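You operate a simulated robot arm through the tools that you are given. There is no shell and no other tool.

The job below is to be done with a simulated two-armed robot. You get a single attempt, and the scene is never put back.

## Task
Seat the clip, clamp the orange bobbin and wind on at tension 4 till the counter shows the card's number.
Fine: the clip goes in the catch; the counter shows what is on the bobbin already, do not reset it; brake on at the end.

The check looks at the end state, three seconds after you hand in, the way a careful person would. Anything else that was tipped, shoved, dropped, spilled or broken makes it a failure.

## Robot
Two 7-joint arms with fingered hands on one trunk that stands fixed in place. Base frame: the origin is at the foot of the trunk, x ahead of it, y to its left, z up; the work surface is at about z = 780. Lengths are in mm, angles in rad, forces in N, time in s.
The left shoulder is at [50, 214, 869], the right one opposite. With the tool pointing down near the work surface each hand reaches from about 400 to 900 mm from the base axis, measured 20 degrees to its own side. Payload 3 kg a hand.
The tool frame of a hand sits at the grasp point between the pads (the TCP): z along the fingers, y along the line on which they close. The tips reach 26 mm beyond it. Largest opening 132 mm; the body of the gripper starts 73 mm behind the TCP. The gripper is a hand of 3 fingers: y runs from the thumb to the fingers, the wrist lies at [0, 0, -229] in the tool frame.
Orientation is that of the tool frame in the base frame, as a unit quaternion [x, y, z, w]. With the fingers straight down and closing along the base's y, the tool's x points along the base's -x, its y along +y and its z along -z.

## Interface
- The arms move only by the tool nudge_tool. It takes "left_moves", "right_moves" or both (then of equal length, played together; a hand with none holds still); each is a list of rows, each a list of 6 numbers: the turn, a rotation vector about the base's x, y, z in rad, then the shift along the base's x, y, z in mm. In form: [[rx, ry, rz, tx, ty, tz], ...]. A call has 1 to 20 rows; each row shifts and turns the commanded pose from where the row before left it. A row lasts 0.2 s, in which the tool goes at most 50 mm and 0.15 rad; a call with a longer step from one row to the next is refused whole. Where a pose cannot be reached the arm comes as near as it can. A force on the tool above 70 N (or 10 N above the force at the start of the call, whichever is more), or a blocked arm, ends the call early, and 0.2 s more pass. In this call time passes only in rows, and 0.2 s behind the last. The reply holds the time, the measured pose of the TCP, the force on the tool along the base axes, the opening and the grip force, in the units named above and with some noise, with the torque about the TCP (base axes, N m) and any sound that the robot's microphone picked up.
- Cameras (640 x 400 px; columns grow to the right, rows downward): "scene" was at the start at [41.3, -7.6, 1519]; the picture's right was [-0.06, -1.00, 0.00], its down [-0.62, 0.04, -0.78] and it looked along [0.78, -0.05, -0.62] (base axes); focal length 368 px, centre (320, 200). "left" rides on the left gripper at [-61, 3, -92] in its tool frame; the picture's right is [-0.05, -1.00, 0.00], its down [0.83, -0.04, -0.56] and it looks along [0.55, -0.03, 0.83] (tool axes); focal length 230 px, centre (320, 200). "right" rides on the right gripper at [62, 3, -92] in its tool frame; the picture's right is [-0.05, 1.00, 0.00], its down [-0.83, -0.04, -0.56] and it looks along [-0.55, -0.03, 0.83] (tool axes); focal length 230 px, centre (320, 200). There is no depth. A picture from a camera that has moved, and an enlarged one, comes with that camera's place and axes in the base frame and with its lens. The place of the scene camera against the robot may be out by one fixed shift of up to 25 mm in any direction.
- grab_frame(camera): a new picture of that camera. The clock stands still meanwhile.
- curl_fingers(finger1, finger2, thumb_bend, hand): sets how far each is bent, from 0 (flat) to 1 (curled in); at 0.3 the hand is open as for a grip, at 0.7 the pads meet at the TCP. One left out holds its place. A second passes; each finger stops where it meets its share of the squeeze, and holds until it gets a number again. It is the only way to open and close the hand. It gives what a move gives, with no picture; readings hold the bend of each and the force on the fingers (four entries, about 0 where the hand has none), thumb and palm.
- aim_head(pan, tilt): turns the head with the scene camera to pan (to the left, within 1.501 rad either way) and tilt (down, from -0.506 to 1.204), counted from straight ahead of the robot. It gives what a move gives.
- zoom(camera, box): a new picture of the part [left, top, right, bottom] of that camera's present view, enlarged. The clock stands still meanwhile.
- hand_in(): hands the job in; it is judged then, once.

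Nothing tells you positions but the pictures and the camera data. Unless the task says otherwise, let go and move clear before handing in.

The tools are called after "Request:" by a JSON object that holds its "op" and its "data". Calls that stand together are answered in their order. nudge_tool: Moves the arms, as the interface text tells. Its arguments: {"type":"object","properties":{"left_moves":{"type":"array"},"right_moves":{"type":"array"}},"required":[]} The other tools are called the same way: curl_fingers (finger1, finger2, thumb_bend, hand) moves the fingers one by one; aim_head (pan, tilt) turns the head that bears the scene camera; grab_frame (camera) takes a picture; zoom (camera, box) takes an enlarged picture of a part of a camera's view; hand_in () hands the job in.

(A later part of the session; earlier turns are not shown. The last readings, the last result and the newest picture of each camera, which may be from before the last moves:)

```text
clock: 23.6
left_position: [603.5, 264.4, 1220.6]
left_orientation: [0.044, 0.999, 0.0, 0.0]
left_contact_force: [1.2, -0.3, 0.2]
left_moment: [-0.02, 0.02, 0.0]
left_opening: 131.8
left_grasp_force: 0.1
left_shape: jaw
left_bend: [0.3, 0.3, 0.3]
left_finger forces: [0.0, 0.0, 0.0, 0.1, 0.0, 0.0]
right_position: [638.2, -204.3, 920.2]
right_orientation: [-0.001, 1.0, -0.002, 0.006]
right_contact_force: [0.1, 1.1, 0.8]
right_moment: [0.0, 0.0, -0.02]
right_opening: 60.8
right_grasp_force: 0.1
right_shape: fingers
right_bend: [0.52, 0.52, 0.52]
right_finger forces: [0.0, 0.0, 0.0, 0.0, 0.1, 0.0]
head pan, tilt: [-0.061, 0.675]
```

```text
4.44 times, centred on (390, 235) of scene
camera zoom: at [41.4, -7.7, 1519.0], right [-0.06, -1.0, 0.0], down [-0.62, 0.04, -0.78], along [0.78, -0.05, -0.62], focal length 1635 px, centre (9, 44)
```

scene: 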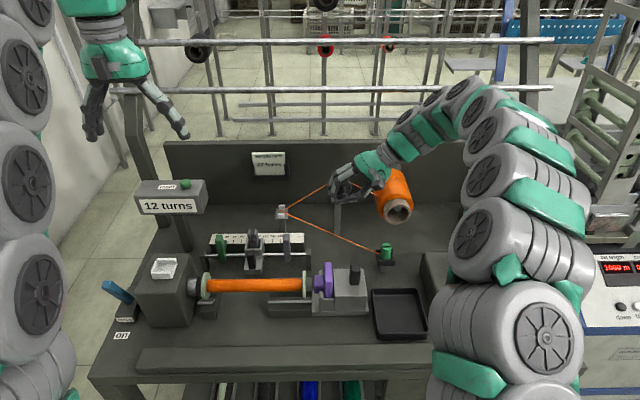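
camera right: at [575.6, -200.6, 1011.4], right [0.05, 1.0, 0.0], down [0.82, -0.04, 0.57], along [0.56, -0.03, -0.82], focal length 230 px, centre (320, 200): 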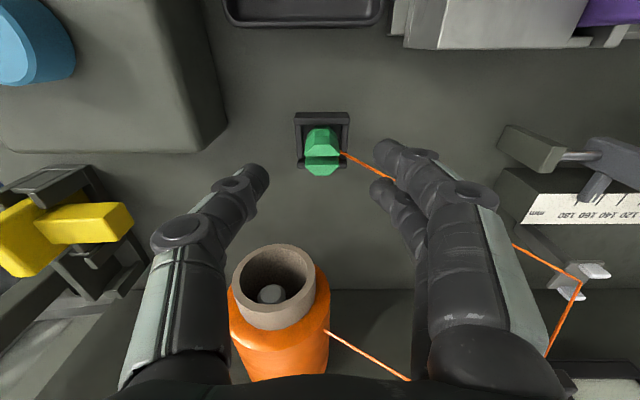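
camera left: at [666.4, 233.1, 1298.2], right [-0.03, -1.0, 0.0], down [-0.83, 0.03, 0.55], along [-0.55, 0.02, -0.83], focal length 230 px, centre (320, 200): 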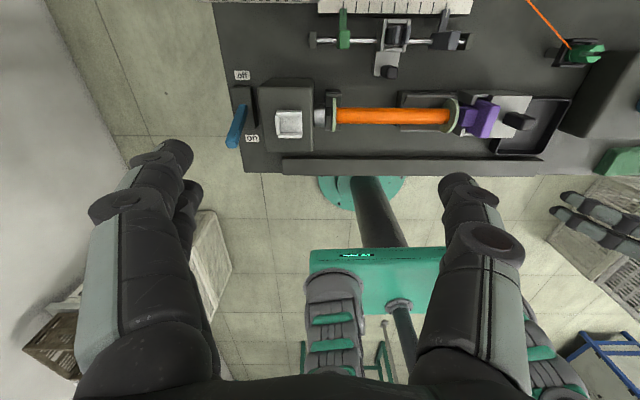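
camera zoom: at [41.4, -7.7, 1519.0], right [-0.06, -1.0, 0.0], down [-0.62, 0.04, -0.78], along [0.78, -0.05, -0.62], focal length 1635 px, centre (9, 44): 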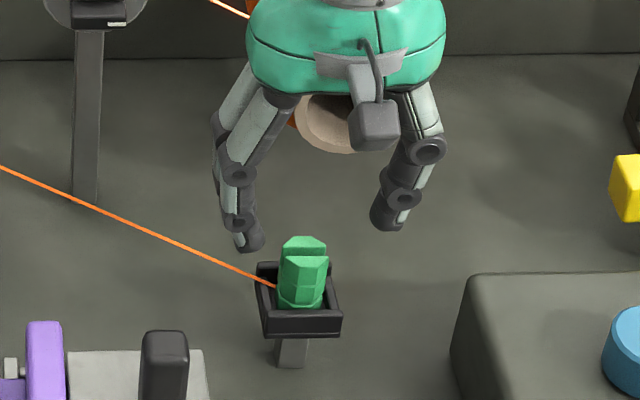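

The clip is centred between thumb and fingers. I'll go down so the tips end just above the cup rim and close gently.

Request:
{"op": "nudge_tool", "data": {"right_moves": [[0, 0, 0, 0, 1, -24], [0, 0, 0, 0.5, 0, -23]]}}

Request:
{"op": "grab_frame", "data": {"camera": "right"}}

Request:
{"op": "zoom", "data": {"camera": "scene", "box": [350, 200, 420, 280]}}

```text
clock: 24.2
left_position: [603.6, 263.7, 1221.7]
left_orientation: [0.043, 0.999, 0.0, 0.0]
left_contact_force: [0.0, 0.1, 0.3]
left_moment: [0.01, -0.01, 0.02]
left_opening: 132.1
left_grasp_force: 0.0
left_shape: jaw
left_bend: [0.3, 0.3, 0.3]
left_finger forces: [0.0, 0.0, 0.1, 0.1, 0.1, 0.0]
right_position: [638.8, -203.2, 873.1]
right_orientation: [0.0, 1.0, -0.002, 0.005]
right_contact_force: [0.5, 0.8, 0.3]
right_moment: [0.05, -0.03, 0.03]
right_opening: 60.7
right_grasp_force: 0.0
right_shape: fingers
right_bend: [0.52, 0.52, 0.52]
right_finger forces: [0.0, 0.0, 0.0, 0.0, 0.0, 0.0]
head pan, tilt: [-0.061, 0.675]
```

```text
taken
camera right: at [575.5, -199.8, 964.7], right [0.05, 1.0, 0.0], down [0.82, -0.04, 0.56], along [0.56, -0.03, -0.83], focal length 230 px, centre (320, 200)
```

right: 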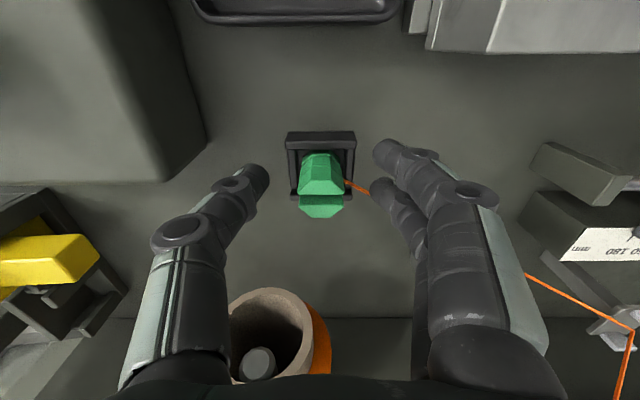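

```text
5.00 times, centred on (385, 240) of scene
camera zoom: at [41.4, -7.6, 1519.0], right [-0.06, -1.0, 0.0], down [-0.62, 0.04, -0.78], along [0.78, -0.05, -0.62], focal length 1839 px, centre (-5, 0)
```

zoom: 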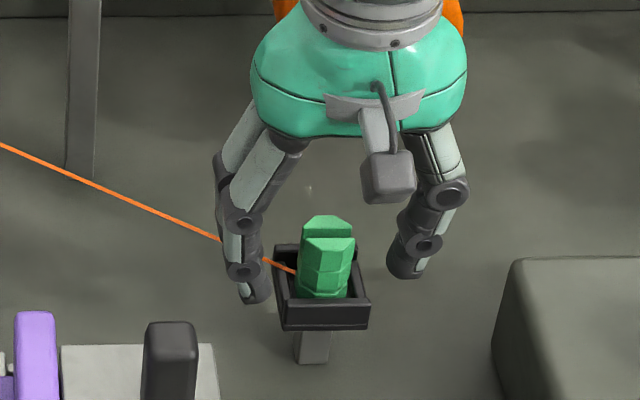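

The tips look about level with the cup rim, so I'll raise 4 mm for clearance and then close on the clip.

Request:
{"op": "nudge_tool", "data": {"right_moves": [[0, 0, 0, 0, 0, 4]]}}

Request:
{"op": "curl_fingers", "data": {"hand": "right", "finger1": 0.72, "finger2": 0.72, "thumb_bend": 0.72}}

Request:
{"op": "grab_frame", "data": {"camera": "right"}}

Request:
{"op": "zoom", "data": {"camera": "scene", "box": [350, 200, 420, 280]}}

```text
clock: 24.6
left_position: [604.1, 264.6, 1220.1]
left_orientation: [0.043, 0.999, 0.0, 0.0]
left_contact_force: [-0.7, -0.2, 1.0]
left_moment: [-0.01, 0.01, 0.03]
left_opening: 132.1
left_grasp_force: 0.1
left_shape: jaw
left_bend: [0.3, 0.3, 0.3]
left_finger forces: [0.0, 0.1, 0.1, 0.1, 0.0, 0.0]
right_position: [638.7, -201.3, 876.9]
right_orientation: [0.0, 1.0, -0.002, 0.007]
right_contact_force: [-0.7, 0.5, -0.2]
right_moment: [0.05, 0.03, 0.01]
right_opening: 60.6
right_grasp_force: 0.0
right_shape: fingers
right_bend: [0.52, 0.52, 0.52]
right_finger forces: [0.0, 0.0, 0.0, 0.0, 0.0, 0.1]
head pan, tilt: [-0.061, 0.675]
```

```text
clock: 25.6
left_position: [605.3, 264.4, 1220.7]
left_orientation: [0.044, 0.999, 0.0, 0.0]
left_contact_force: [0.5, 0.2, 0.8]
left_moment: [0.03, 0.02, 0.03]
left_opening: 131.9
left_grasp_force: 0.0
left_shape: jaw
left_bend: [0.3, 0.3, 0.3]
left_finger forces: [0.0, 0.1, 0.0, 0.0, 0.0, 0.1]
right_position: [637.9, -202.3, 877.4]
right_orientation: [0.0, 1.0, -0.002, 0.005]
right_contact_force: [1.0, -0.2, 0.8]
right_moment: [-0.02, -0.02, -0.01]
right_opening: 16.0
right_grasp_force: 11.0
right_shape: fingers
right_bend: [0.7, 0.67, 0.67]
right_finger forces: [3.5, 7.4, 0.1, 0.0, 11.0, 0.0]
head pan, tilt: [-0.061, 0.675]
```

```text
taken
camera right: at [575.2, -199.1, 969.0], right [0.05, 1.0, 0.0], down [0.82, -0.04, 0.56], along [0.56, -0.03, -0.83], focal length 230 px, centre (320, 200)
```

right: 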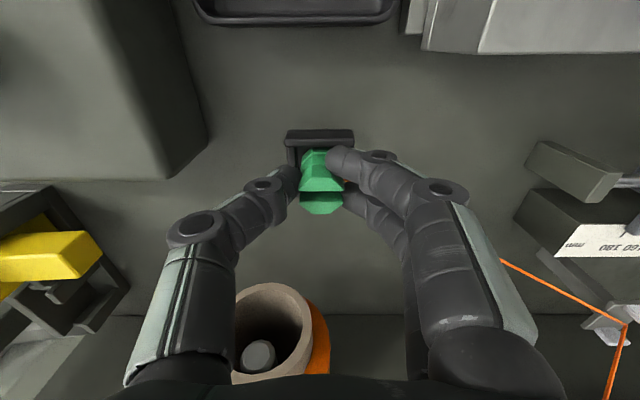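

```text
5.00 times, centred on (385, 240) of scene
camera zoom: at [41.3, -7.6, 1519.0], right [-0.06, -1.0, 0.0], down [-0.62, 0.04, -0.78], along [0.78, -0.05, -0.62], focal length 1839 px, centre (-5, 0)
```

zoom: 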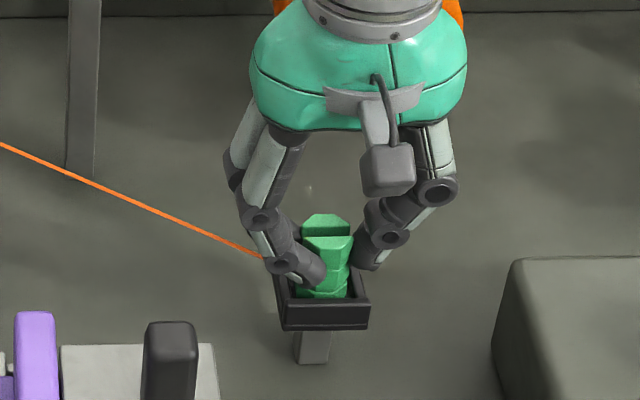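

The clip is held with about 11 N. I'll lift it slowly out of the cup and look at its lower part.

Request:
{"op": "nudge_tool", "data": {"right_moves": [[0, 0, 0, 0, 0, 15], [0, 0, 0, 0, 0, 20], [0, 0, 0, 0, 0, 25], [0, 0, 0, 0, 0, 25]]}}

Request:
{"op": "grab_frame", "data": {"camera": "right"}}

Request:
{"op": "zoom", "data": {"camera": "scene", "box": [350, 180, 420, 270]}}

Request:
{"op": "grab_frame", "data": {"camera": "left"}}

```text
clock: 26.6
left_position: [604.8, 264.0, 1220.4]
left_orientation: [0.043, 0.999, 0.0, 0.0]
left_contact_force: [-0.6, 0.5, -0.6]
left_moment: [0.0, -0.01, 0.01]
left_opening: 131.9
left_grasp_force: 0.0
left_shape: jaw
left_bend: [0.3, 0.3, 0.3]
left_finger forces: [0.0, 0.1, 0.0, 0.0, 0.1, 0.1]
right_position: [637.9, -202.6, 960.3]
right_orientation: [0.0, 1.0, -0.002, 0.004]
right_contact_force: [-0.1, -0.1, -0.5]
right_moment: [-0.03, 0.01, -0.02]
right_opening: 15.9
right_grasp_force: 11.2
right_shape: fingers
right_bend: [0.7, 0.67, 0.67]
right_finger forces: [3.8, 7.7, 0.0, 0.0, 10.9, 0.0]
head pan, tilt: [-0.061, 0.675]
```

```text
taken
camera right: at [575.3, -199.4, 1053.1], right [0.05, 1.0, 0.0], down [0.82, -0.04, 0.56], along [0.56, -0.03, -0.83], focal length 230 px, centre (320, 200)
```

right: 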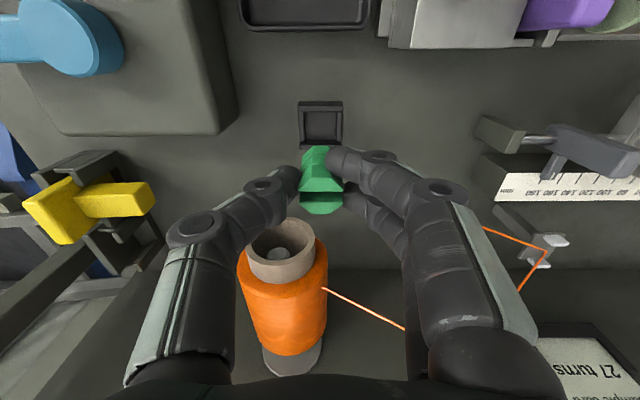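

```text
4.44 times, centred on (385, 225) of scene
camera zoom: at [41.3, -7.6, 1519.0], right [-0.06, -1.0, 0.0], down [-0.62, 0.04, -0.78], along [0.78, -0.05, -0.62], focal length 1635 px, centre (31, 89)
```

zoom: 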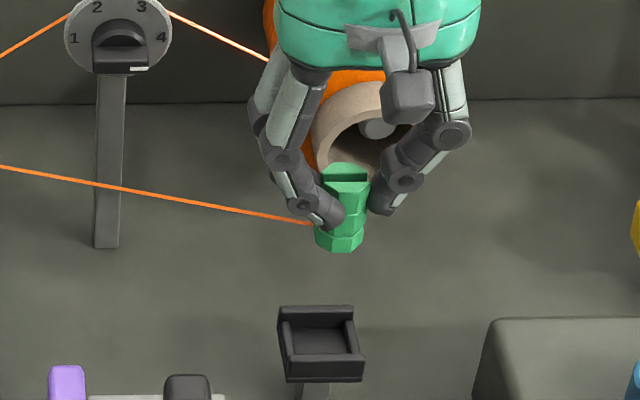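

```text
taken
camera left: at [665.6, 262.2, 1313.0], right [-0.03, -1.0, 0.0], down [-0.83, 0.03, 0.56], along [-0.55, 0.02, -0.83], focal length 230 px, centre (320, 200)
```

left: 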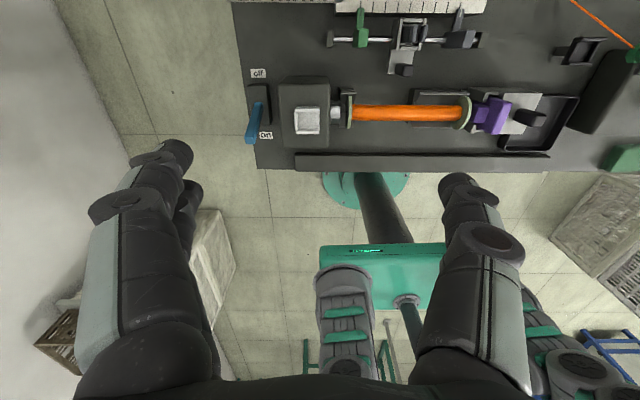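

The clip is out and the thread follows it. I'll enlarge it to see the shape of its base.

Request:
{"op": "zoom", "data": {"camera": "scene", "box": [375, 208, 401, 240]}}

Request:
{"op": "zoom", "data": {"camera": "scene", "box": [370, 240, 402, 275]}}

Request:
{"op": "zoom", "data": {"camera": "left", "box": [610, 35, 640, 75]}}

```text
12.50 times, centred on (388, 224) of scene
camera zoom: at [41.3, -7.6, 1519.0], right [-0.06, -1.0, 0.0], down [-0.62, 0.04, -0.78], along [0.78, -0.05, -0.62], focal length 4598 px, centre (-530, -100)
```

zoom: 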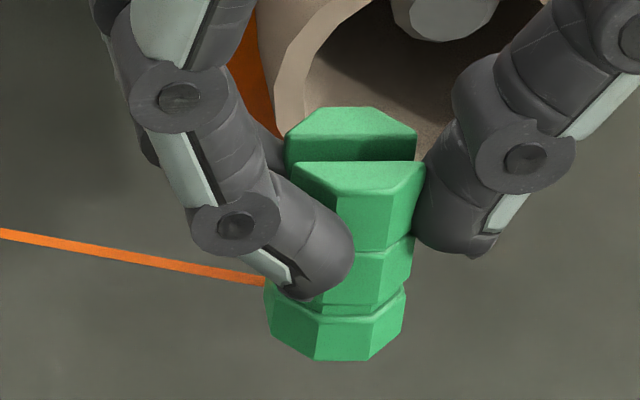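

```text
11.43 times, centred on (386, 258) of scene
camera zoom: at [41.3, -7.6, 1519.0], right [-0.06, -1.0, 0.0], down [-0.62, 0.04, -0.78], along [0.78, -0.05, -0.62], focal length 4204 px, centre (-434, -457)
```

zoom: 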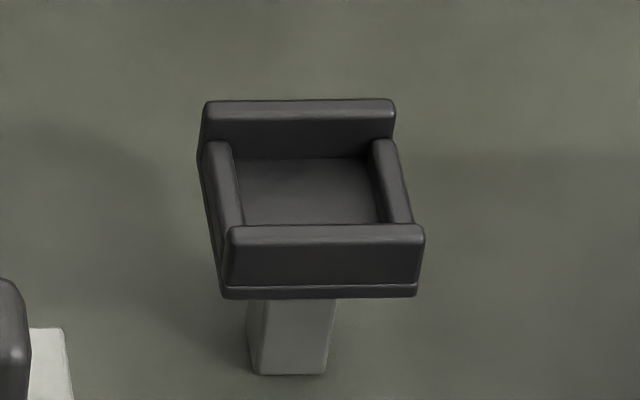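

```text
10.00 times, centred on (625, 55) of left
camera zoom: at [665.6, 262.2, 1313.0], right [-0.03, -1.0, 0.0], down [-0.83, 0.03, 0.56], along [-0.55, 0.02, -0.83], focal length 2301 px, centre (-2730, 1650)
```

zoom: 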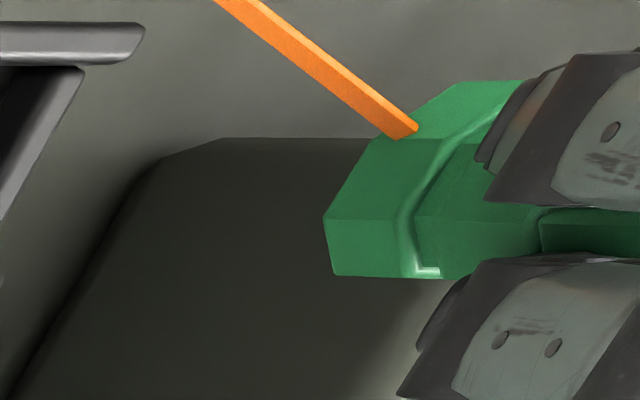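

The clip is a solid octagonal plug about 24 mm wide and 42 mm tall with a flat base. It can't sit in the 7 mm fork slot, but it matches the white three-walled pocket on the headstock: inner width about 33 mm like the cup, centre about [560, 285], floor z ≈ 907, open toward the thread. I'll take that pocket as the catch. First I park the left hand out of the way and raise the clip.

Request:
{"op": "nudge_tool", "data": {"left_moves": [[0, 0, 0, -35, 35, 0], [0, 0, 0, -35, 35, 0], [0, 0, 0, -35, 35, 0], [0, 0, 0, -35, 35, 0], [0, 0, 0, -35, 35, 0], [0, 0, 0, -35, 35, 0]], "right_moves": [[0, 0, 0, 0, 0, 20], [0, 0, 0, 0, 0, 20], [0, 0, 0, 0, 0, 0], [0, 0, 0, 0, 0, 0], [0, 0, 0, 0, 0, 0], [0, 0, 0, 0, 0, 0]]}}

Request:
{"op": "grab_frame", "data": {"camera": "scene"}}

```text
clock: 28.0
left_position: [394.2, 474.0, 1218.9]
left_orientation: [0.044, 0.999, 0.0, -0.001]
left_contact_force: [0.6, 0.6, -0.7]
left_moment: [-0.02, 0.02, 0.0]
left_opening: 132.2
left_grasp_force: 0.0
left_shape: jaw
left_bend: [0.3, 0.3, 0.3]
left_finger forces: [0.0, 0.0, 0.1, 0.0, 0.0, 0.0]
right_position: [638.3, -201.8, 1000.9]
right_orientation: [0.0, 1.0, -0.003, 0.006]
right_contact_force: [-1.4, 0.0, 0.1]
right_moment: [-0.01, -0.04, -0.01]
right_opening: 16.1
right_grasp_force: 11.1
right_shape: fingers
right_bend: [0.7, 0.67, 0.67]
right_finger forces: [3.8, 7.6, 0.1, 0.0, 10.9, 0.0]
head pan, tilt: [-0.061, 0.675]
```

```text
taken
```

scene: 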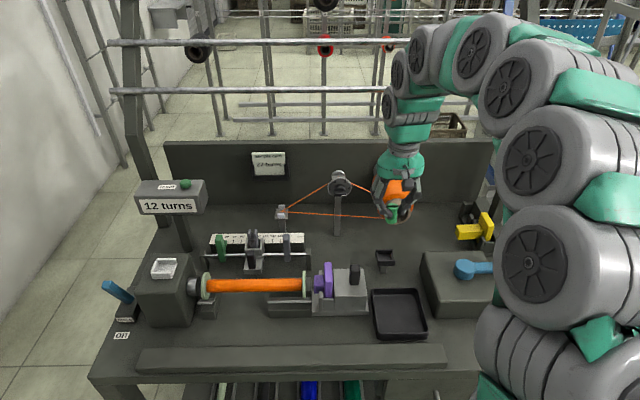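

The way is clear. I'll carry the clip at z ≈ 1000 across to just short of the white pocket.

Request:
{"op": "nudge_tool", "data": {"right_moves": [[0, 0, 0, -7, 40, 0], [0, 0, 0, -7, 40, 0], [0, 0, 0, -7, 40, 0], [0, 0, 0, -7, 40, 0], [0, 0, 0, -7, 40, 0], [0, 0, 0, -7, 40, 0], [0, 0, 0, -7, 40, 0], [0, 0, 0, -7, 40, 0], [0, 0, 0, -7, 40, 0], [0, 0, 0, -7, 40, 0], [0, 0, 0, -7, 40, 0]]}}

Request:
{"op": "grab_frame", "data": {"camera": "right"}}

Request:
{"op": "grab_frame", "data": {"camera": "scene"}}

```text
clock: 30.4
left_position: [394.3, 473.9, 1219.9]
left_orientation: [0.044, 0.999, 0.0, 0.0]
left_contact_force: [0.3, 0.1, 0.0]
left_moment: [0.01, -0.02, 0.0]
left_opening: 131.9
left_grasp_force: 0.0
left_shape: jaw
left_bend: [0.3, 0.3, 0.3]
left_finger forces: [0.0, 0.0, 0.0, 0.1, 0.0, 0.1]
right_position: [559.4, 240.1, 1000.2]
right_orientation: [0.0, 1.0, -0.001, 0.005]
right_contact_force: [-0.1, -0.4, -0.3]
right_moment: [0.03, -0.01, 0.03]
right_opening: 15.5
right_grasp_force: 11.0
right_shape: fingers
right_bend: [0.7, 0.67, 0.67]
right_finger forces: [3.5, 7.5, 0.1, 0.0, 10.7, 0.0]
head pan, tilt: [-0.061, 0.675]
```

```text
taken
camera right: at [497.0, 242.8, 1092.9], right [0.05, 1.0, 0.0], down [0.82, -0.04, 0.56], along [0.56, -0.03, -0.83], focal length 230 px, centre (320, 200)
```

right: 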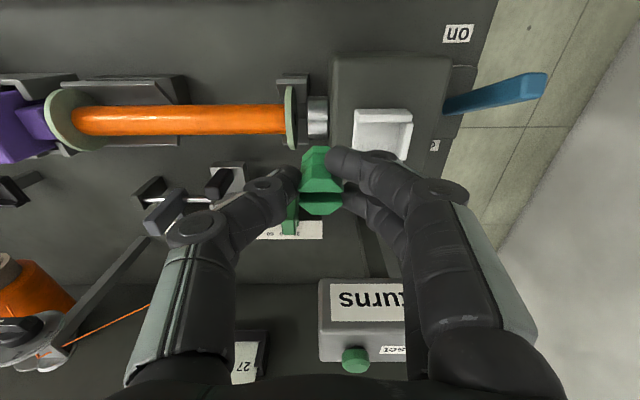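

```text
taken
```

scene: 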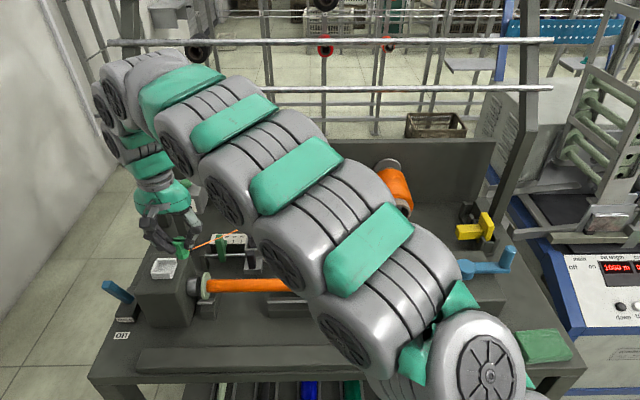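

The clip hangs just right of the white pocket, and the arm is well clear of everything below. I'll enlarge the pocket for exact alignment.

Request:
{"op": "zoom", "data": {"camera": "right", "box": [290, 90, 430, 220]}}

Request:
{"op": "zoom", "data": {"camera": "scene", "box": [130, 220, 220, 290]}}

```text
3.08 times, centred on (360, 155) of right
camera zoom: at [497.0, 242.8, 1092.9], right [0.05, 1.0, 0.0], down [0.82, -0.04, 0.56], along [0.56, -0.03, -0.83], focal length 708 px, centre (197, 338)
```

zoom: 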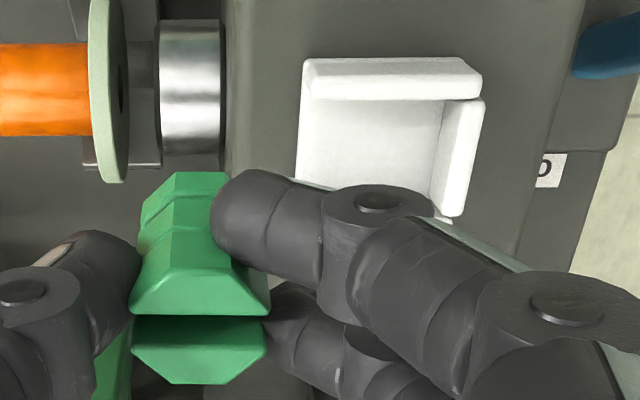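

```text
5.71 times, centred on (175, 255) of scene
camera zoom: at [41.4, -7.6, 1519.0], right [-0.06, -1.0, 0.0], down [-0.62, 0.04, -0.78], along [0.78, -0.05, -0.62], focal length 2102 px, centre (1149, -114)
```

zoom: 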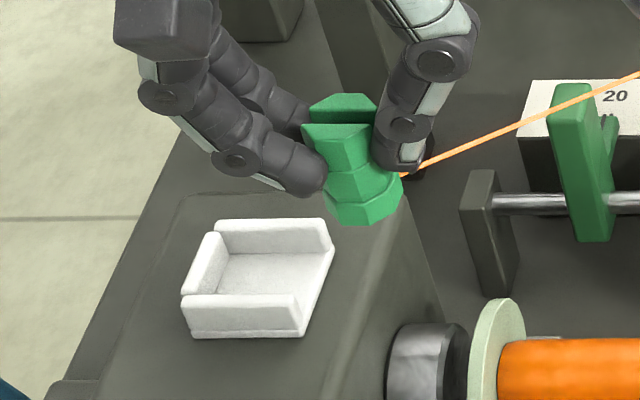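

The pocket's inner space spans about x 544–576 and y 266–301 with floor z ≈ 908, so I'll place the clip's centre at about [560, 284]. I move over it and lower partway.

Request:
{"op": "nudge_tool", "data": {"right_moves": [[0, 0, 0, 0, 22, 0], [0, 0, 0, 0, 22, 0], [0, 0, 0, 0, 0, -12], [0, 0, 0, 0, 0, -12]]}}

Request:
{"op": "grab_frame", "data": {"camera": "right"}}

Request:
{"op": "zoom", "data": {"camera": "scene", "box": [125, 220, 215, 300]}}

```text
clock: 31.4
left_position: [395.4, 474.2, 1220.8]
left_orientation: [0.042, 0.999, 0.001, 0.0]
left_contact_force: [0.7, -0.5, -0.2]
left_moment: [-0.04, 0.01, -0.05]
left_opening: 132.0
left_grasp_force: 0.1
left_shape: jaw
left_bend: [0.3, 0.3, 0.3]
left_finger forces: [0.1, 0.0, 0.1, 0.0, 0.1, 0.0]
right_position: [561.0, 282.3, 979.2]
right_orientation: [0.0, 1.0, -0.001, 0.004]
right_contact_force: [0.1, -0.2, -0.2]
right_moment: [0.01, -0.01, 0.0]
right_opening: 15.7
right_grasp_force: 10.8
right_shape: fingers
right_bend: [0.7, 0.67, 0.67]
right_finger forces: [3.4, 7.7, 0.0, 0.0, 10.6, 0.1]
head pan, tilt: [-0.061, 0.675]
```

```text
taken
camera right: at [498.2, 285.3, 1069.6], right [0.05, 1.0, 0.0], down [0.82, -0.04, 0.56], along [0.56, -0.03, -0.83], focal length 230 px, centre (320, 200)
```

right: 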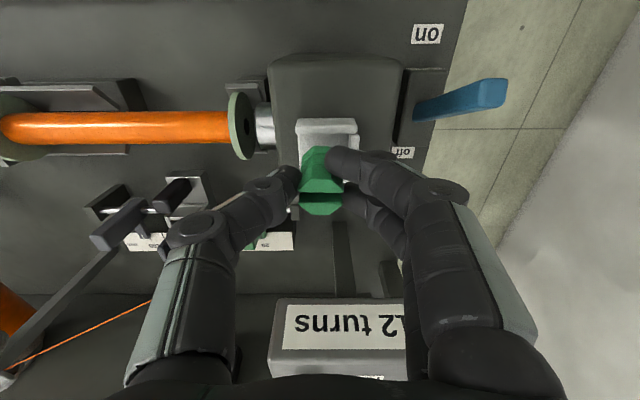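

```text
5.00 times, centred on (170, 260) of scene
camera zoom: at [41.3, -7.6, 1519.0], right [-0.06, -1.0, 0.0], down [-0.62, 0.04, -0.78], along [0.78, -0.05, -0.62], focal length 1839 px, centre (1070, -100)
```

zoom: 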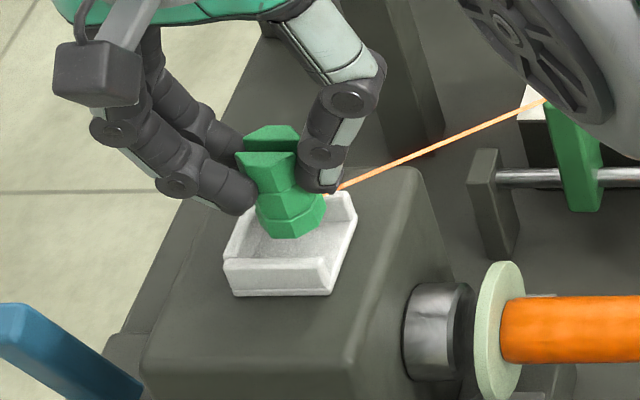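

The clip hangs centred over the pocket. I'll lower it in small steps, watching for contact with the floor.

Request:
{"op": "nudge_tool", "data": {"right_moves": [[0, 0, 0, -0.5, 1, -5], [0, 0, 0, 0, 0, -5], [0, 0, 0, 0, 0, -3]]}}

Request:
{"op": "zoom", "data": {"camera": "scene", "box": [125, 220, 215, 300]}}

```text
clock: 32.2
left_position: [394.9, 474.1, 1220.5]
left_orientation: [0.044, 0.999, 0.0, 0.0]
left_contact_force: [-0.5, 0.4, 0.9]
left_moment: [0.01, -0.02, 0.01]
left_opening: 131.9
left_grasp_force: 0.1
left_shape: jaw
left_bend: [0.3, 0.3, 0.3]
left_finger forces: [0.0, 0.0, 0.1, 0.1, 0.0, 0.0]
right_position: [561.9, 282.5, 963.7]
right_orientation: [0.0, 1.0, -0.002, 0.007]
right_contact_force: [-0.5, 0.2, -1.1]
right_moment: [0.01, 0.03, 0.01]
right_opening: 15.8
right_grasp_force: 11.2
right_shape: fingers
right_bend: [0.7, 0.67, 0.67]
right_finger forces: [3.4, 7.6, 0.0, 0.0, 10.6, 0.0]
head pan, tilt: [-0.061, 0.675]
```

```text
5.00 times, centred on (170, 260) of scene
camera zoom: at [41.3, -7.6, 1519.0], right [-0.06, -1.0, 0.0], down [-0.62, 0.04, -0.78], along [0.78, -0.05, -0.62], focal length 1839 px, centre (1070, -100)
```

zoom: 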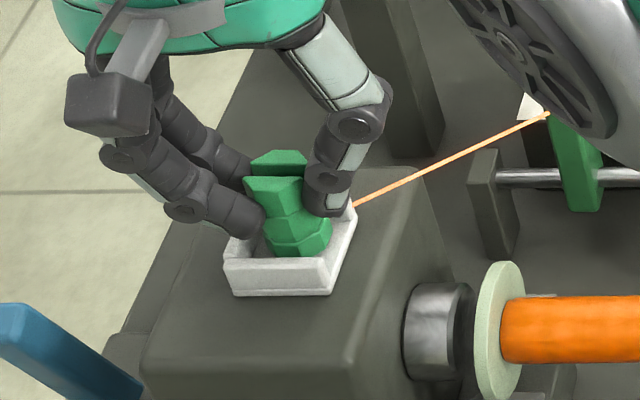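

No contact yet. I'll continue in 2 mm steps.

Request:
{"op": "nudge_tool", "data": {"right_moves": [[0, 0, 0, -1, 0.5, -2]]}}

Request:
{"op": "nudge_tool", "data": {"right_moves": [[0, 0, 0, -0.5, 0.5, -2]]}}

```text
clock: 32.6
left_position: [394.1, 474.4, 1220.7]
left_orientation: [0.044, 0.999, 0.0, 0.0]
left_contact_force: [-0.7, -0.5, 0.0]
left_moment: [0.02, -0.03, 0.04]
left_opening: 132.1
left_grasp_force: 0.0
left_shape: jaw
left_bend: [0.3, 0.3, 0.3]
left_finger forces: [0.1, 0.0, 0.0, 0.0, 0.0, 0.0]
right_position: [559.7, 284.5, 962.8]
right_orientation: [0.0, 1.0, -0.001, 0.006]
right_contact_force: [-0.1, 0.9, 1.5]
right_moment: [-0.03, -0.02, 0.02]
right_opening: 15.6
right_grasp_force: 11.6
right_shape: fingers
right_bend: [0.71, 0.67, 0.67]
right_finger forces: [3.5, 7.9, 0.0, 0.0, 11.1, 0.0]
head pan, tilt: [-0.061, 0.675]
```

```text
clock: 33.0
left_position: [394.5, 474.0, 1220.6]
left_orientation: [0.044, 0.999, 0.0, -0.001]
left_contact_force: [0.3, 0.7, -0.1]
left_moment: [0.01, 0.03, 0.0]
left_opening: 131.5
left_grasp_force: 0.2
left_shape: jaw
left_bend: [0.3, 0.3, 0.3]
left_finger forces: [0.0, 0.1, 0.0, 0.0, 0.0, 0.0]
right_position: [560.3, 284.4, 961.2]
right_orientation: [0.0, 1.0, -0.001, 0.007]
right_contact_force: [1.0, -0.4, 2.7]
right_moment: [-0.02, -0.01, 0.03]
right_opening: 15.6
right_grasp_force: 11.7
right_shape: fingers
right_bend: [0.71, 0.67, 0.67]
right_finger forces: [3.4, 8.0, 0.0, 0.1, 11.3, 0.0]
head pan, tilt: [-0.061, 0.675]
```

The base has just touched the floor (about 2.7 N). I'll press 1.5 mm more to be sure it is seated and look at the pocket before letting go.

Request:
{"op": "nudge_tool", "data": {"right_moves": [[0, 0, 0, 0, 0, -1.5]]}}

Request:
{"op": "zoom", "data": {"camera": "scene", "box": [140, 230, 200, 290]}}

Request:
{"op": "zoom", "data": {"camera": "right", "box": [270, 90, 400, 230]}}

```text
clock: 33.4
left_position: [394.2, 475.0, 1220.9]
left_orientation: [0.044, 0.999, 0.0, 0.0]
left_contact_force: [0.7, -0.3, -0.2]
left_moment: [-0.01, 0.01, 0.02]
left_opening: 131.6
left_grasp_force: 0.1
left_shape: jaw
left_bend: [0.3, 0.3, 0.3]
left_finger forces: [0.1, 0.0, 0.0, 0.0, 0.1, 0.0]
right_position: [559.3, 283.0, 958.7]
right_orientation: [0.0, 1.0, -0.001, 0.006]
right_contact_force: [-0.7, -1.0, 8.9]
right_moment: [-0.05, -0.04, 0.03]
right_opening: 15.5
right_grasp_force: 12.1
right_shape: fingers
right_bend: [0.71, 0.68, 0.67]
right_finger forces: [3.7, 8.4, 0.1, 0.0, 12.6, 0.0]
head pan, tilt: [-0.061, 0.675]
```

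```text
6.67 times, centred on (170, 260) of scene
camera zoom: at [41.2, -7.7, 1519.0], right [-0.06, -1.0, 0.0], down [-0.62, 0.04, -0.78], along [0.78, -0.05, -0.62], focal length 2452 px, centre (1320, -200)
```

zoom: 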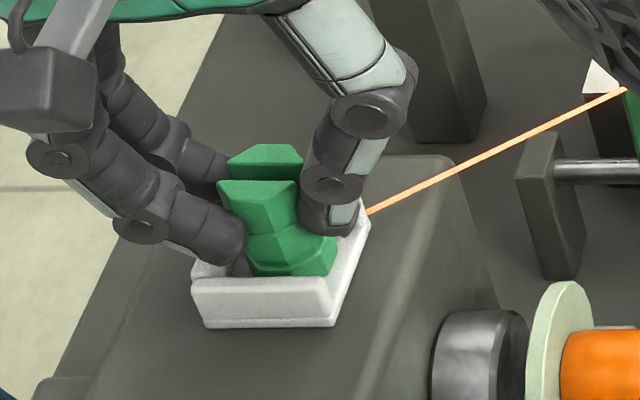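

```text
2.86 times, centred on (335, 160) of right
camera zoom: at [496.4, 286.7, 1051.4], right [0.05, 1.0, 0.0], down [0.82, -0.04, 0.57], along [0.56, -0.03, -0.82], focal length 657 px, centre (277, 314)
```

zoom: 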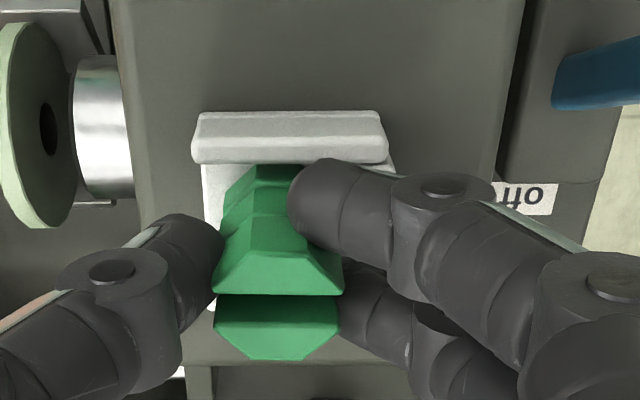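

The clip stands on the pocket floor between the walls. I'll ease off the pressure and open the fingers.

Request:
{"op": "nudge_tool", "data": {"right_moves": [[0, 0, 0, 0, 0, 1.5]]}}

Request:
{"op": "curl_fingers", "data": {"hand": "right", "finger1": 0.55, "finger2": 0.55, "thumb_bend": 0.55}}

Request:
{"op": "grab_frame", "data": {"camera": "right"}}

Request:
{"op": "zoom", "data": {"camera": "scene", "box": [140, 230, 200, 290]}}

```text
clock: 33.8
left_position: [394.2, 474.6, 1220.3]
left_orientation: [0.043, 0.999, 0.0, 0.0]
left_contact_force: [0.0, 0.3, -0.1]
left_moment: [0.0, -0.01, 0.0]
left_opening: 131.7
left_grasp_force: 0.1
left_shape: jaw
left_bend: [0.3, 0.3, 0.3]
left_finger forces: [0.1, 0.1, 0.0, 0.0, 0.0, 0.0]
right_position: [558.6, 284.3, 960.2]
right_orientation: [0.0, 1.0, -0.001, 0.005]
right_contact_force: [1.0, -0.1, 0.6]
right_moment: [0.01, -0.02, 0.02]
right_opening: 15.6
right_grasp_force: 11.3
right_shape: fingers
right_bend: [0.71, 0.68, 0.67]
right_finger forces: [3.5, 8.2, 0.1, 0.1, 11.1, 0.1]
head pan, tilt: [-0.061, 0.675]
```

```text
clock: 34.8
left_position: [393.9, 474.8, 1220.2]
left_orientation: [0.045, 0.999, 0.0, 0.0]
left_contact_force: [-0.2, 0.6, 0.3]
left_moment: [0.01, 0.01, 0.05]
left_opening: 131.7
left_grasp_force: 0.0
left_shape: jaw
left_bend: [0.3, 0.3, 0.3]
left_finger forces: [0.0, 0.1, 0.0, 0.1, 0.0, 0.0]
right_position: [559.0, 283.5, 959.1]
right_orientation: [0.0, 1.0, -0.001, 0.006]
right_contact_force: [0.1, 0.5, 0.1]
right_moment: [0.01, 0.01, 0.02]
right_opening: 50.2
right_grasp_force: 0.1
right_shape: fingers
right_bend: [0.55, 0.55, 0.55]
right_finger forces: [0.1, 0.0, 0.0, 0.1, 0.0, 0.0]
head pan, tilt: [-0.061, 0.675]
```

```text
taken
camera right: at [496.3, 286.8, 1052.4], right [0.05, 1.0, 0.0], down [0.82, -0.04, 0.56], along [0.56, -0.03, -0.83], focal length 230 px, centre (320, 200)
```

right: 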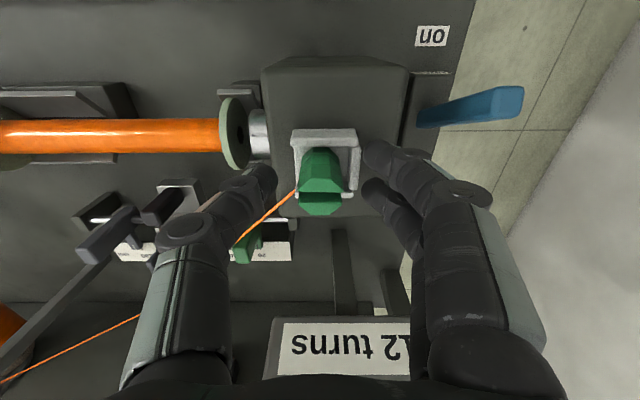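

```text
6.67 times, centred on (170, 260) of scene
camera zoom: at [41.3, -7.6, 1519.0], right [-0.06, -1.0, 0.0], down [-0.62, 0.04, -0.78], along [0.78, -0.05, -0.62], focal length 2452 px, centre (1320, -200)
```

zoom: 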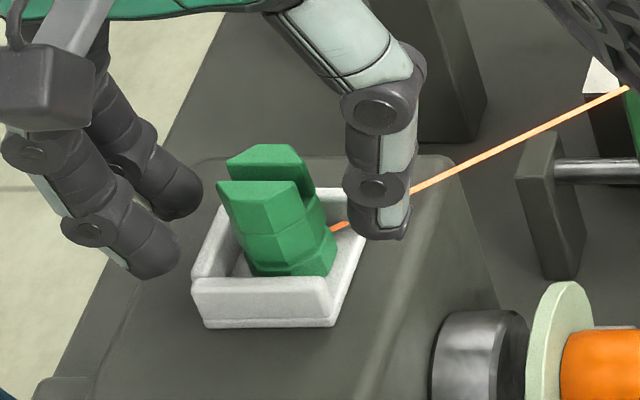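

The clip stands upright and free in the pocket. I'll lift the right hand clear and bring it back to the right side.

Request:
{"op": "nudge_tool", "data": {"right_moves": [[0, 0, 0, 0, 0, 15], [0, 0, 0, 0, 0, 16], [0, 0, 0, 0, -15, 10], [0, 0, 0, 0, -40, 10], [0, 0, 0, 0, -45, 10], [0, 0, 0, -5, -45, 5], [0, 0, 0, -5, -45, 0], [0, 0, 0, -10, -45, 0], [0, 0, 0, -10, -45, 0], [0, 0, 0, -10, -45, 0], [0, 0, 0, -10, -45, 0]]}}

Request:
{"op": "grab_frame", "data": {"camera": "scene"}}

Request:
{"op": "zoom", "data": {"camera": "scene", "box": [130, 200, 290, 310]}}

```text
clock: 37.2
left_position: [394.1, 474.4, 1220.1]
left_orientation: [0.043, 0.999, 0.001, 0.0]
left_contact_force: [0.8, 0.0, 0.1]
left_moment: [0.0, -0.01, -0.06]
left_opening: 132.1
left_grasp_force: 0.1
left_shape: jaw
left_bend: [0.3, 0.3, 0.3]
left_finger forces: [0.1, 0.1, 0.0, 0.0, 0.0, 0.0]
right_position: [508.4, -86.7, 1026.9]
right_orientation: [-0.001, 1.0, -0.002, 0.006]
right_contact_force: [0.6, 0.6, -0.2]
right_moment: [-0.01, -0.03, -0.01]
right_opening: 50.6
right_grasp_force: 0.1
right_shape: fingers
right_bend: [0.55, 0.55, 0.55]
right_finger forces: [0.0, 0.0, 0.0, 0.1, 0.1, 0.0]
head pan, tilt: [-0.061, 0.675]
```

```text
taken
```

scene: 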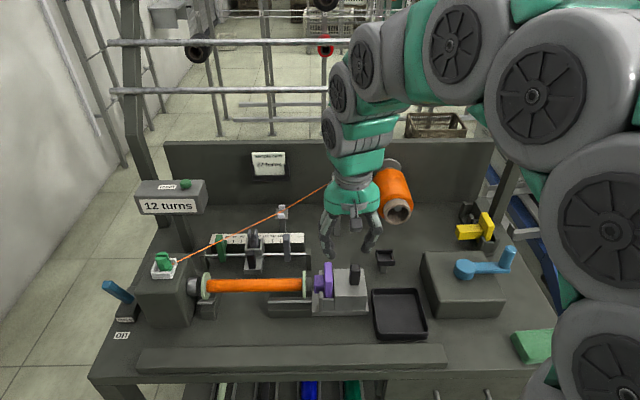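

```text
3.64 times, centred on (210, 255) of scene
camera zoom: at [41.3, -7.6, 1519.0], right [-0.06, -1.0, 0.0], down [-0.62, 0.04, -0.78], along [0.78, -0.05, -0.62], focal length 1338 px, centre (720, 0)
```

zoom: 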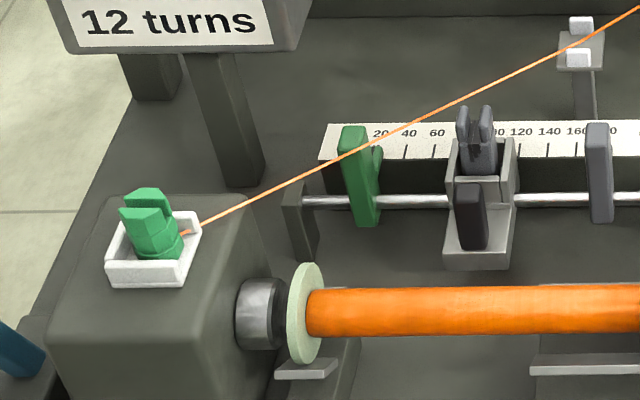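

The clip sits in the pocket and the thread runs from the guide to it. Next is the clamp: the tailstock's black handle top is about [548, −112, 902] on a block with its top at z ≈ 850. I'll bring the right hand above it.

Request:
{"op": "nudge_tool", "data": {"right_moves": [[0, 0, 0, 20, -13, -33], [0, 0, 0, 20, -12, -33]]}}

Request:
{"op": "grab_frame", "data": {"camera": "right"}}

Request:
{"op": "zoom", "data": {"camera": "right", "box": [250, 60, 470, 220]}}

```text
clock: 37.8
left_position: [395.0, 475.0, 1219.7]
left_orientation: [0.043, 0.999, 0.0, 0.0]
left_contact_force: [0.3, 1.1, -0.6]
left_moment: [0.03, -0.04, -0.01]
left_opening: 131.7
left_grasp_force: 0.1
left_shape: jaw
left_bend: [0.3, 0.3, 0.3]
left_finger forces: [0.1, 0.0, 0.1, 0.1, 0.0, 0.0]
right_position: [547.9, -111.9, 960.3]
right_orientation: [0.0, 1.0, -0.002, 0.005]
right_contact_force: [-0.3, -0.2, -0.4]
right_moment: [-0.02, -0.01, -0.01]
right_opening: 50.6
right_grasp_force: 0.1
right_shape: fingers
right_bend: [0.55, 0.55, 0.55]
right_finger forces: [0.0, 0.1, 0.1, 0.1, 0.0, 0.0]
head pan, tilt: [-0.061, 0.675]
```

```text
taken
camera right: at [486.2, -108.5, 1052.2], right [0.05, 1.0, 0.0], down [0.82, -0.04, 0.56], along [0.56, -0.03, -0.83], focal length 230 px, centre (320, 200)
```

right: 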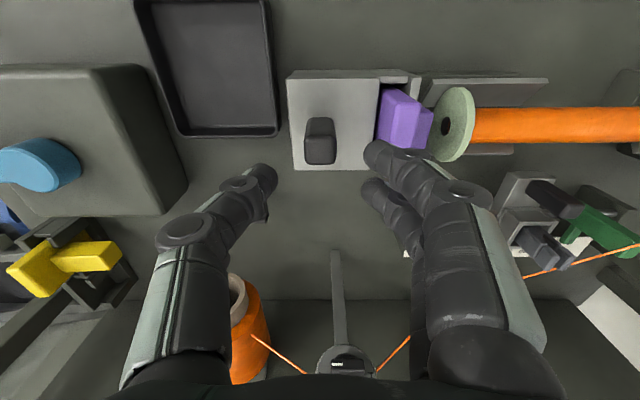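

```text
2.50 times, centred on (360, 140) of right
camera zoom: at [486.2, -108.5, 1052.2], right [0.05, 1.0, 0.0], down [0.82, -0.04, 0.56], along [0.56, -0.03, -0.83], focal length 575 px, centre (220, 350)
```

zoom: 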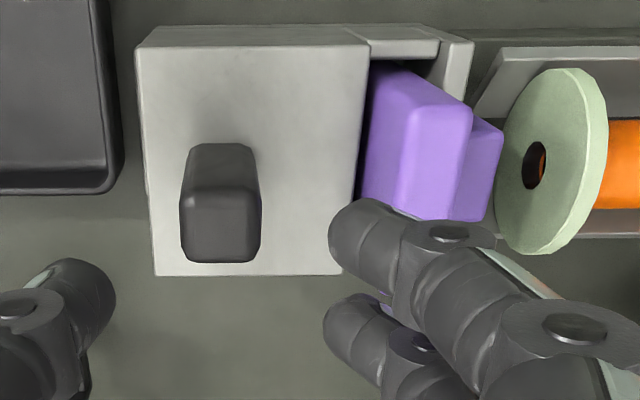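

The handle (about 22 × 26 mm) is centred under the hand. I'll lower around it and close.

Request:
{"op": "nudge_tool", "data": {"right_moves": [[0, 0, 0, -3, 0, -25], [0, 0, 0, 0, 0, -25], [0, 0, 0, 0, 0, -24]]}}

Request:
{"op": "grab_frame", "data": {"camera": "right"}}

Request:
{"op": "curl_fingers", "data": {"hand": "right", "finger1": 0.72, "finger2": 0.72, "thumb_bend": 0.72}}

Request:
{"op": "grab_frame", "data": {"camera": "right"}}

```text
clock: 38.6
left_position: [395.2, 475.2, 1220.6]
left_orientation: [0.043, 0.999, 0.0, -0.001]
left_contact_force: [-0.6, 0.9, 0.5]
left_moment: [-0.04, -0.01, 0.01]
left_opening: 131.7
left_grasp_force: 0.0
left_shape: jaw
left_bend: [0.3, 0.3, 0.3]
left_finger forces: [0.0, 0.0, 0.0, 0.1, 0.0, 0.0]
right_position: [548.1, -109.6, 893.9]
right_orientation: [0.001, 1.0, 0.002, 0.011]
right_contact_force: [-7.5, 1.7, 39.8]
right_moment: [1.27, 0.46, 0.25]
right_opening: 48.5
right_grasp_force: 20.1
right_shape: fingers
right_bend: [0.62, 0.6, 0.55]
right_finger forces: [23.1, 16.7, 0.0, 0.0, 0.0, 0.0]
head pan, tilt: [-0.061, 0.675]
stopped in row 3 (right hand): the force on the tool passed its limit at 87 N (the readings are from after the stop); the commanded pose is now the measured one
```

```text
taken
camera right: at [484.2, -106.2, 985.0], right [0.05, 1.0, 0.0], down [0.82, -0.05, 0.57], along [0.57, -0.03, -0.82], focal length 230 px, centre (320, 200)
```

right: 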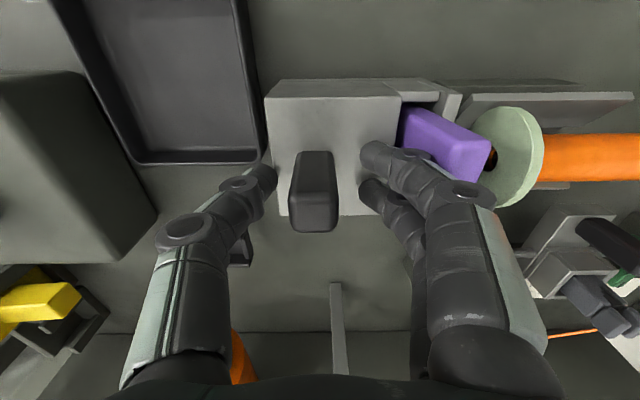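

```text
clock: 39.6
left_position: [396.6, 473.9, 1220.9]
left_orientation: [0.044, 0.999, 0.0, 0.0]
left_contact_force: [0.1, 0.6, 0.3]
left_moment: [0.02, 0.01, 0.01]
left_opening: 132.0
left_grasp_force: 0.1
left_shape: jaw
left_bend: [0.3, 0.3, 0.3]
left_finger forces: [0.1, 0.0, 0.0, 0.0, 0.0, 0.0]
right_position: [547.0, -109.1, 891.7]
right_orientation: [-0.001, 1.0, 0.001, 0.009]
right_contact_force: [4.6, -2.6, -4.3]
right_moment: [-0.11, -0.11, -0.09]
right_opening: 25.4
right_grasp_force: 13.2
right_shape: fingers
right_bend: [0.69, 0.68, 0.64]
right_finger forces: [6.1, 5.4, 0.1, 0.0, 14.9, 0.0]
head pan, tilt: [-0.061, 0.675]
```

```text
taken
camera right: at [484.1, -106.6, 983.2], right [0.05, 1.0, 0.0], down [0.82, -0.04, 0.57], along [0.57, -0.03, -0.82], focal length 230 px, centre (320, 200)
```

right: 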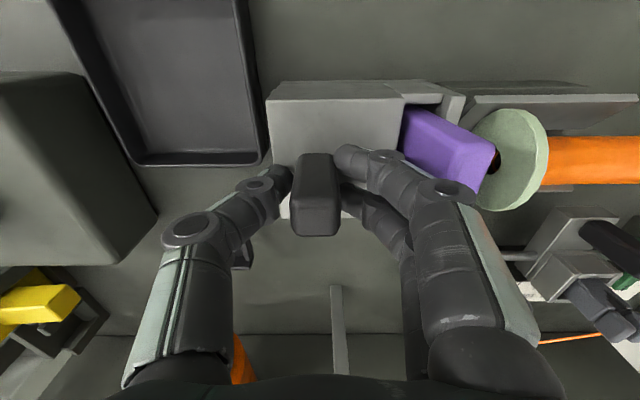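

The fingertips touched the block top earlier than I'd estimated (the block top is nearer z = 867), but the grip on the handle is now good and nothing looks displaced. I'll slide the handle toward the bobbin in small steps.

Request:
{"op": "nudge_tool", "data": {"right_moves": [[0, 0, 0, 0, 0, 2], [0, 0, 0, 0, 5, 0], [0, 0, 0, 0, 5, 0]]}}

Request:
{"op": "grab_frame", "data": {"camera": "right"}}

Request:
{"op": "zoom", "data": {"camera": "scene", "box": [180, 240, 380, 330]}}

```text
clock: 40.5
left_position: [395.5, 474.5, 1221.4]
left_orientation: [0.043, 0.999, -0.001, 0.0]
left_contact_force: [0.4, -0.4, 0.0]
left_moment: [-0.01, 0.03, -0.01]
left_opening: 131.8
left_grasp_force: 0.1
left_shape: jaw
left_bend: [0.3, 0.3, 0.3]
left_finger forces: [0.0, 0.0, 0.0, 0.1, 0.1, 0.1]
right_position: [547.3, -99.5, 894.1]
right_orientation: [-0.001, 1.0, 0.001, 0.009]
right_contact_force: [3.5, -3.9, -8.8]
right_moment: [-0.09, -0.08, -0.01]
right_opening: 21.8
right_grasp_force: 9.9
right_shape: fingers
right_bend: [0.68, 0.68, 0.66]
right_finger forces: [4.3, 4.0, 0.0, 0.0, 11.9, 0.0]
head pan, tilt: [-0.061, 0.675]
```

```text
taken
camera right: at [484.1, -96.7, 985.2], right [0.05, 1.0, 0.0], down [0.82, -0.04, 0.57], along [0.57, -0.03, -0.82], focal length 230 px, centre (320, 200)
```

right: 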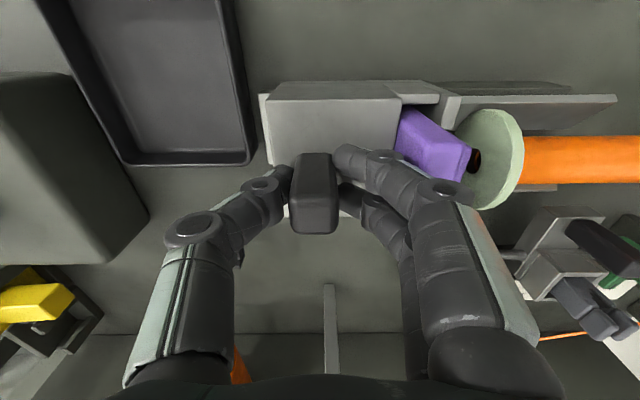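

```text
3.20 times, centred on (280, 285) of scene
camera zoom: at [41.5, -7.7, 1519.0], right [-0.06, -1.0, 0.0], down [-0.62, 0.04, -0.78], along [0.78, -0.05, -0.62], focal length 1177 px, centre (448, -72)
```

zoom: 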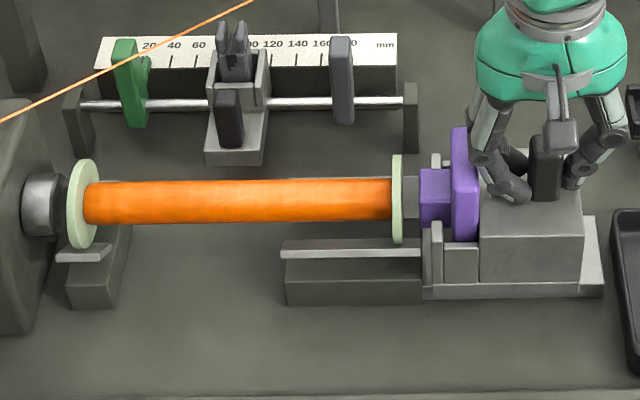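

The tailstock slides freely with the hand; the stub is now about 10–12 mm from the flange. I'll continue in small steps until it meets the bobbin.

Request:
{"op": "nudge_tool", "data": {"right_moves": [[0, 0, 0, 0, 4, 0], [0, 0, 0, 0, 4, 0]]}}

Request:
{"op": "zoom", "data": {"camera": "scene", "box": [180, 240, 380, 330]}}

```text
clock: 41.0
left_position: [394.8, 473.4, 1219.3]
left_orientation: [0.043, 0.999, 0.0, 0.0]
left_contact_force: [0.6, 0.9, -0.6]
left_moment: [0.02, 0.01, 0.04]
left_opening: 132.0
left_grasp_force: 0.1
left_shape: jaw
left_bend: [0.3, 0.3, 0.3]
left_finger forces: [0.0, 0.1, 0.0, 0.0, 0.0, 0.0]
right_position: [548.6, -90.3, 893.2]
right_orientation: [0.001, 1.0, 0.001, 0.01]
right_contact_force: [5.5, -3.3, -9.8]
right_moment: [-0.09, -0.06, -0.01]
right_opening: 21.5
right_grasp_force: 11.1
right_shape: fingers
right_bend: [0.68, 0.68, 0.66]
right_finger forces: [4.4, 4.3, 0.0, 0.0, 11.9, 0.0]
head pan, tilt: [-0.061, 0.675]
```

```text
3.20 times, centred on (280, 285) of scene
camera zoom: at [41.5, -7.7, 1519.0], right [-0.06, -1.0, 0.0], down [-0.62, 0.04, -0.78], along [0.78, -0.05, -0.62], focal length 1177 px, centre (448, -72)
```

zoom: 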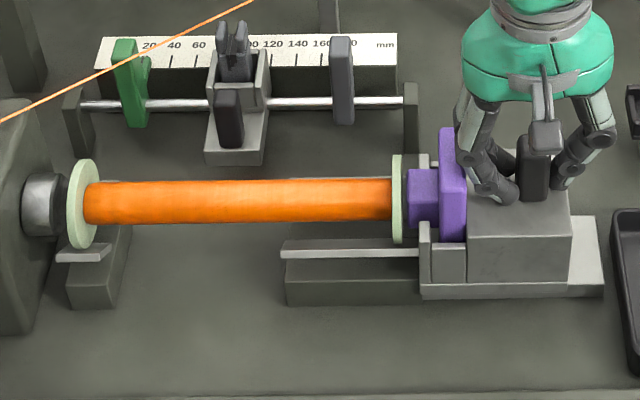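

About 4 mm remain to the flange. I'll continue with 3 mm steps.

Request:
{"op": "nudge_tool", "data": {"right_moves": [[0, 0, 0, 0, 3, 0], [0, 0, 0, 0, 3, 0]]}}

Request:
{"op": "zoom", "data": {"camera": "scene", "box": [180, 240, 380, 330]}}

```text
clock: 41.6
left_position: [395.2, 473.4, 1221.0]
left_orientation: [0.044, 0.999, 0.0, 0.001]
left_contact_force: [-0.2, -0.1, -0.2]
left_moment: [0.02, 0.03, -0.03]
left_opening: 132.1
left_grasp_force: 0.0
left_shape: jaw
left_bend: [0.3, 0.3, 0.3]
left_finger forces: [0.1, 0.1, 0.1, 0.0, 0.1, 0.0]
right_position: [547.6, -85.0, 893.6]
right_orientation: [0.0, 1.0, 0.001, 0.01]
right_contact_force: [5.8, -5.0, -8.1]
right_moment: [-0.09, -0.08, 0.04]
right_opening: 21.5
right_grasp_force: 10.5
right_shape: fingers
right_bend: [0.68, 0.68, 0.66]
right_finger forces: [4.1, 4.4, 0.0, 0.0, 12.1, 0.0]
head pan, tilt: [-0.061, 0.675]
```

```text
3.20 times, centred on (280, 285) of scene
camera zoom: at [41.5, -7.7, 1519.0], right [-0.06, -1.0, 0.0], down [-0.62, 0.04, -0.78], along [0.78, -0.05, -0.62], focal length 1177 px, centre (448, -72)
```

zoom: 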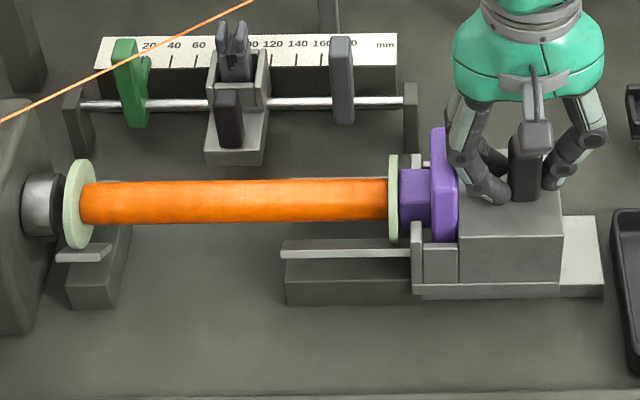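

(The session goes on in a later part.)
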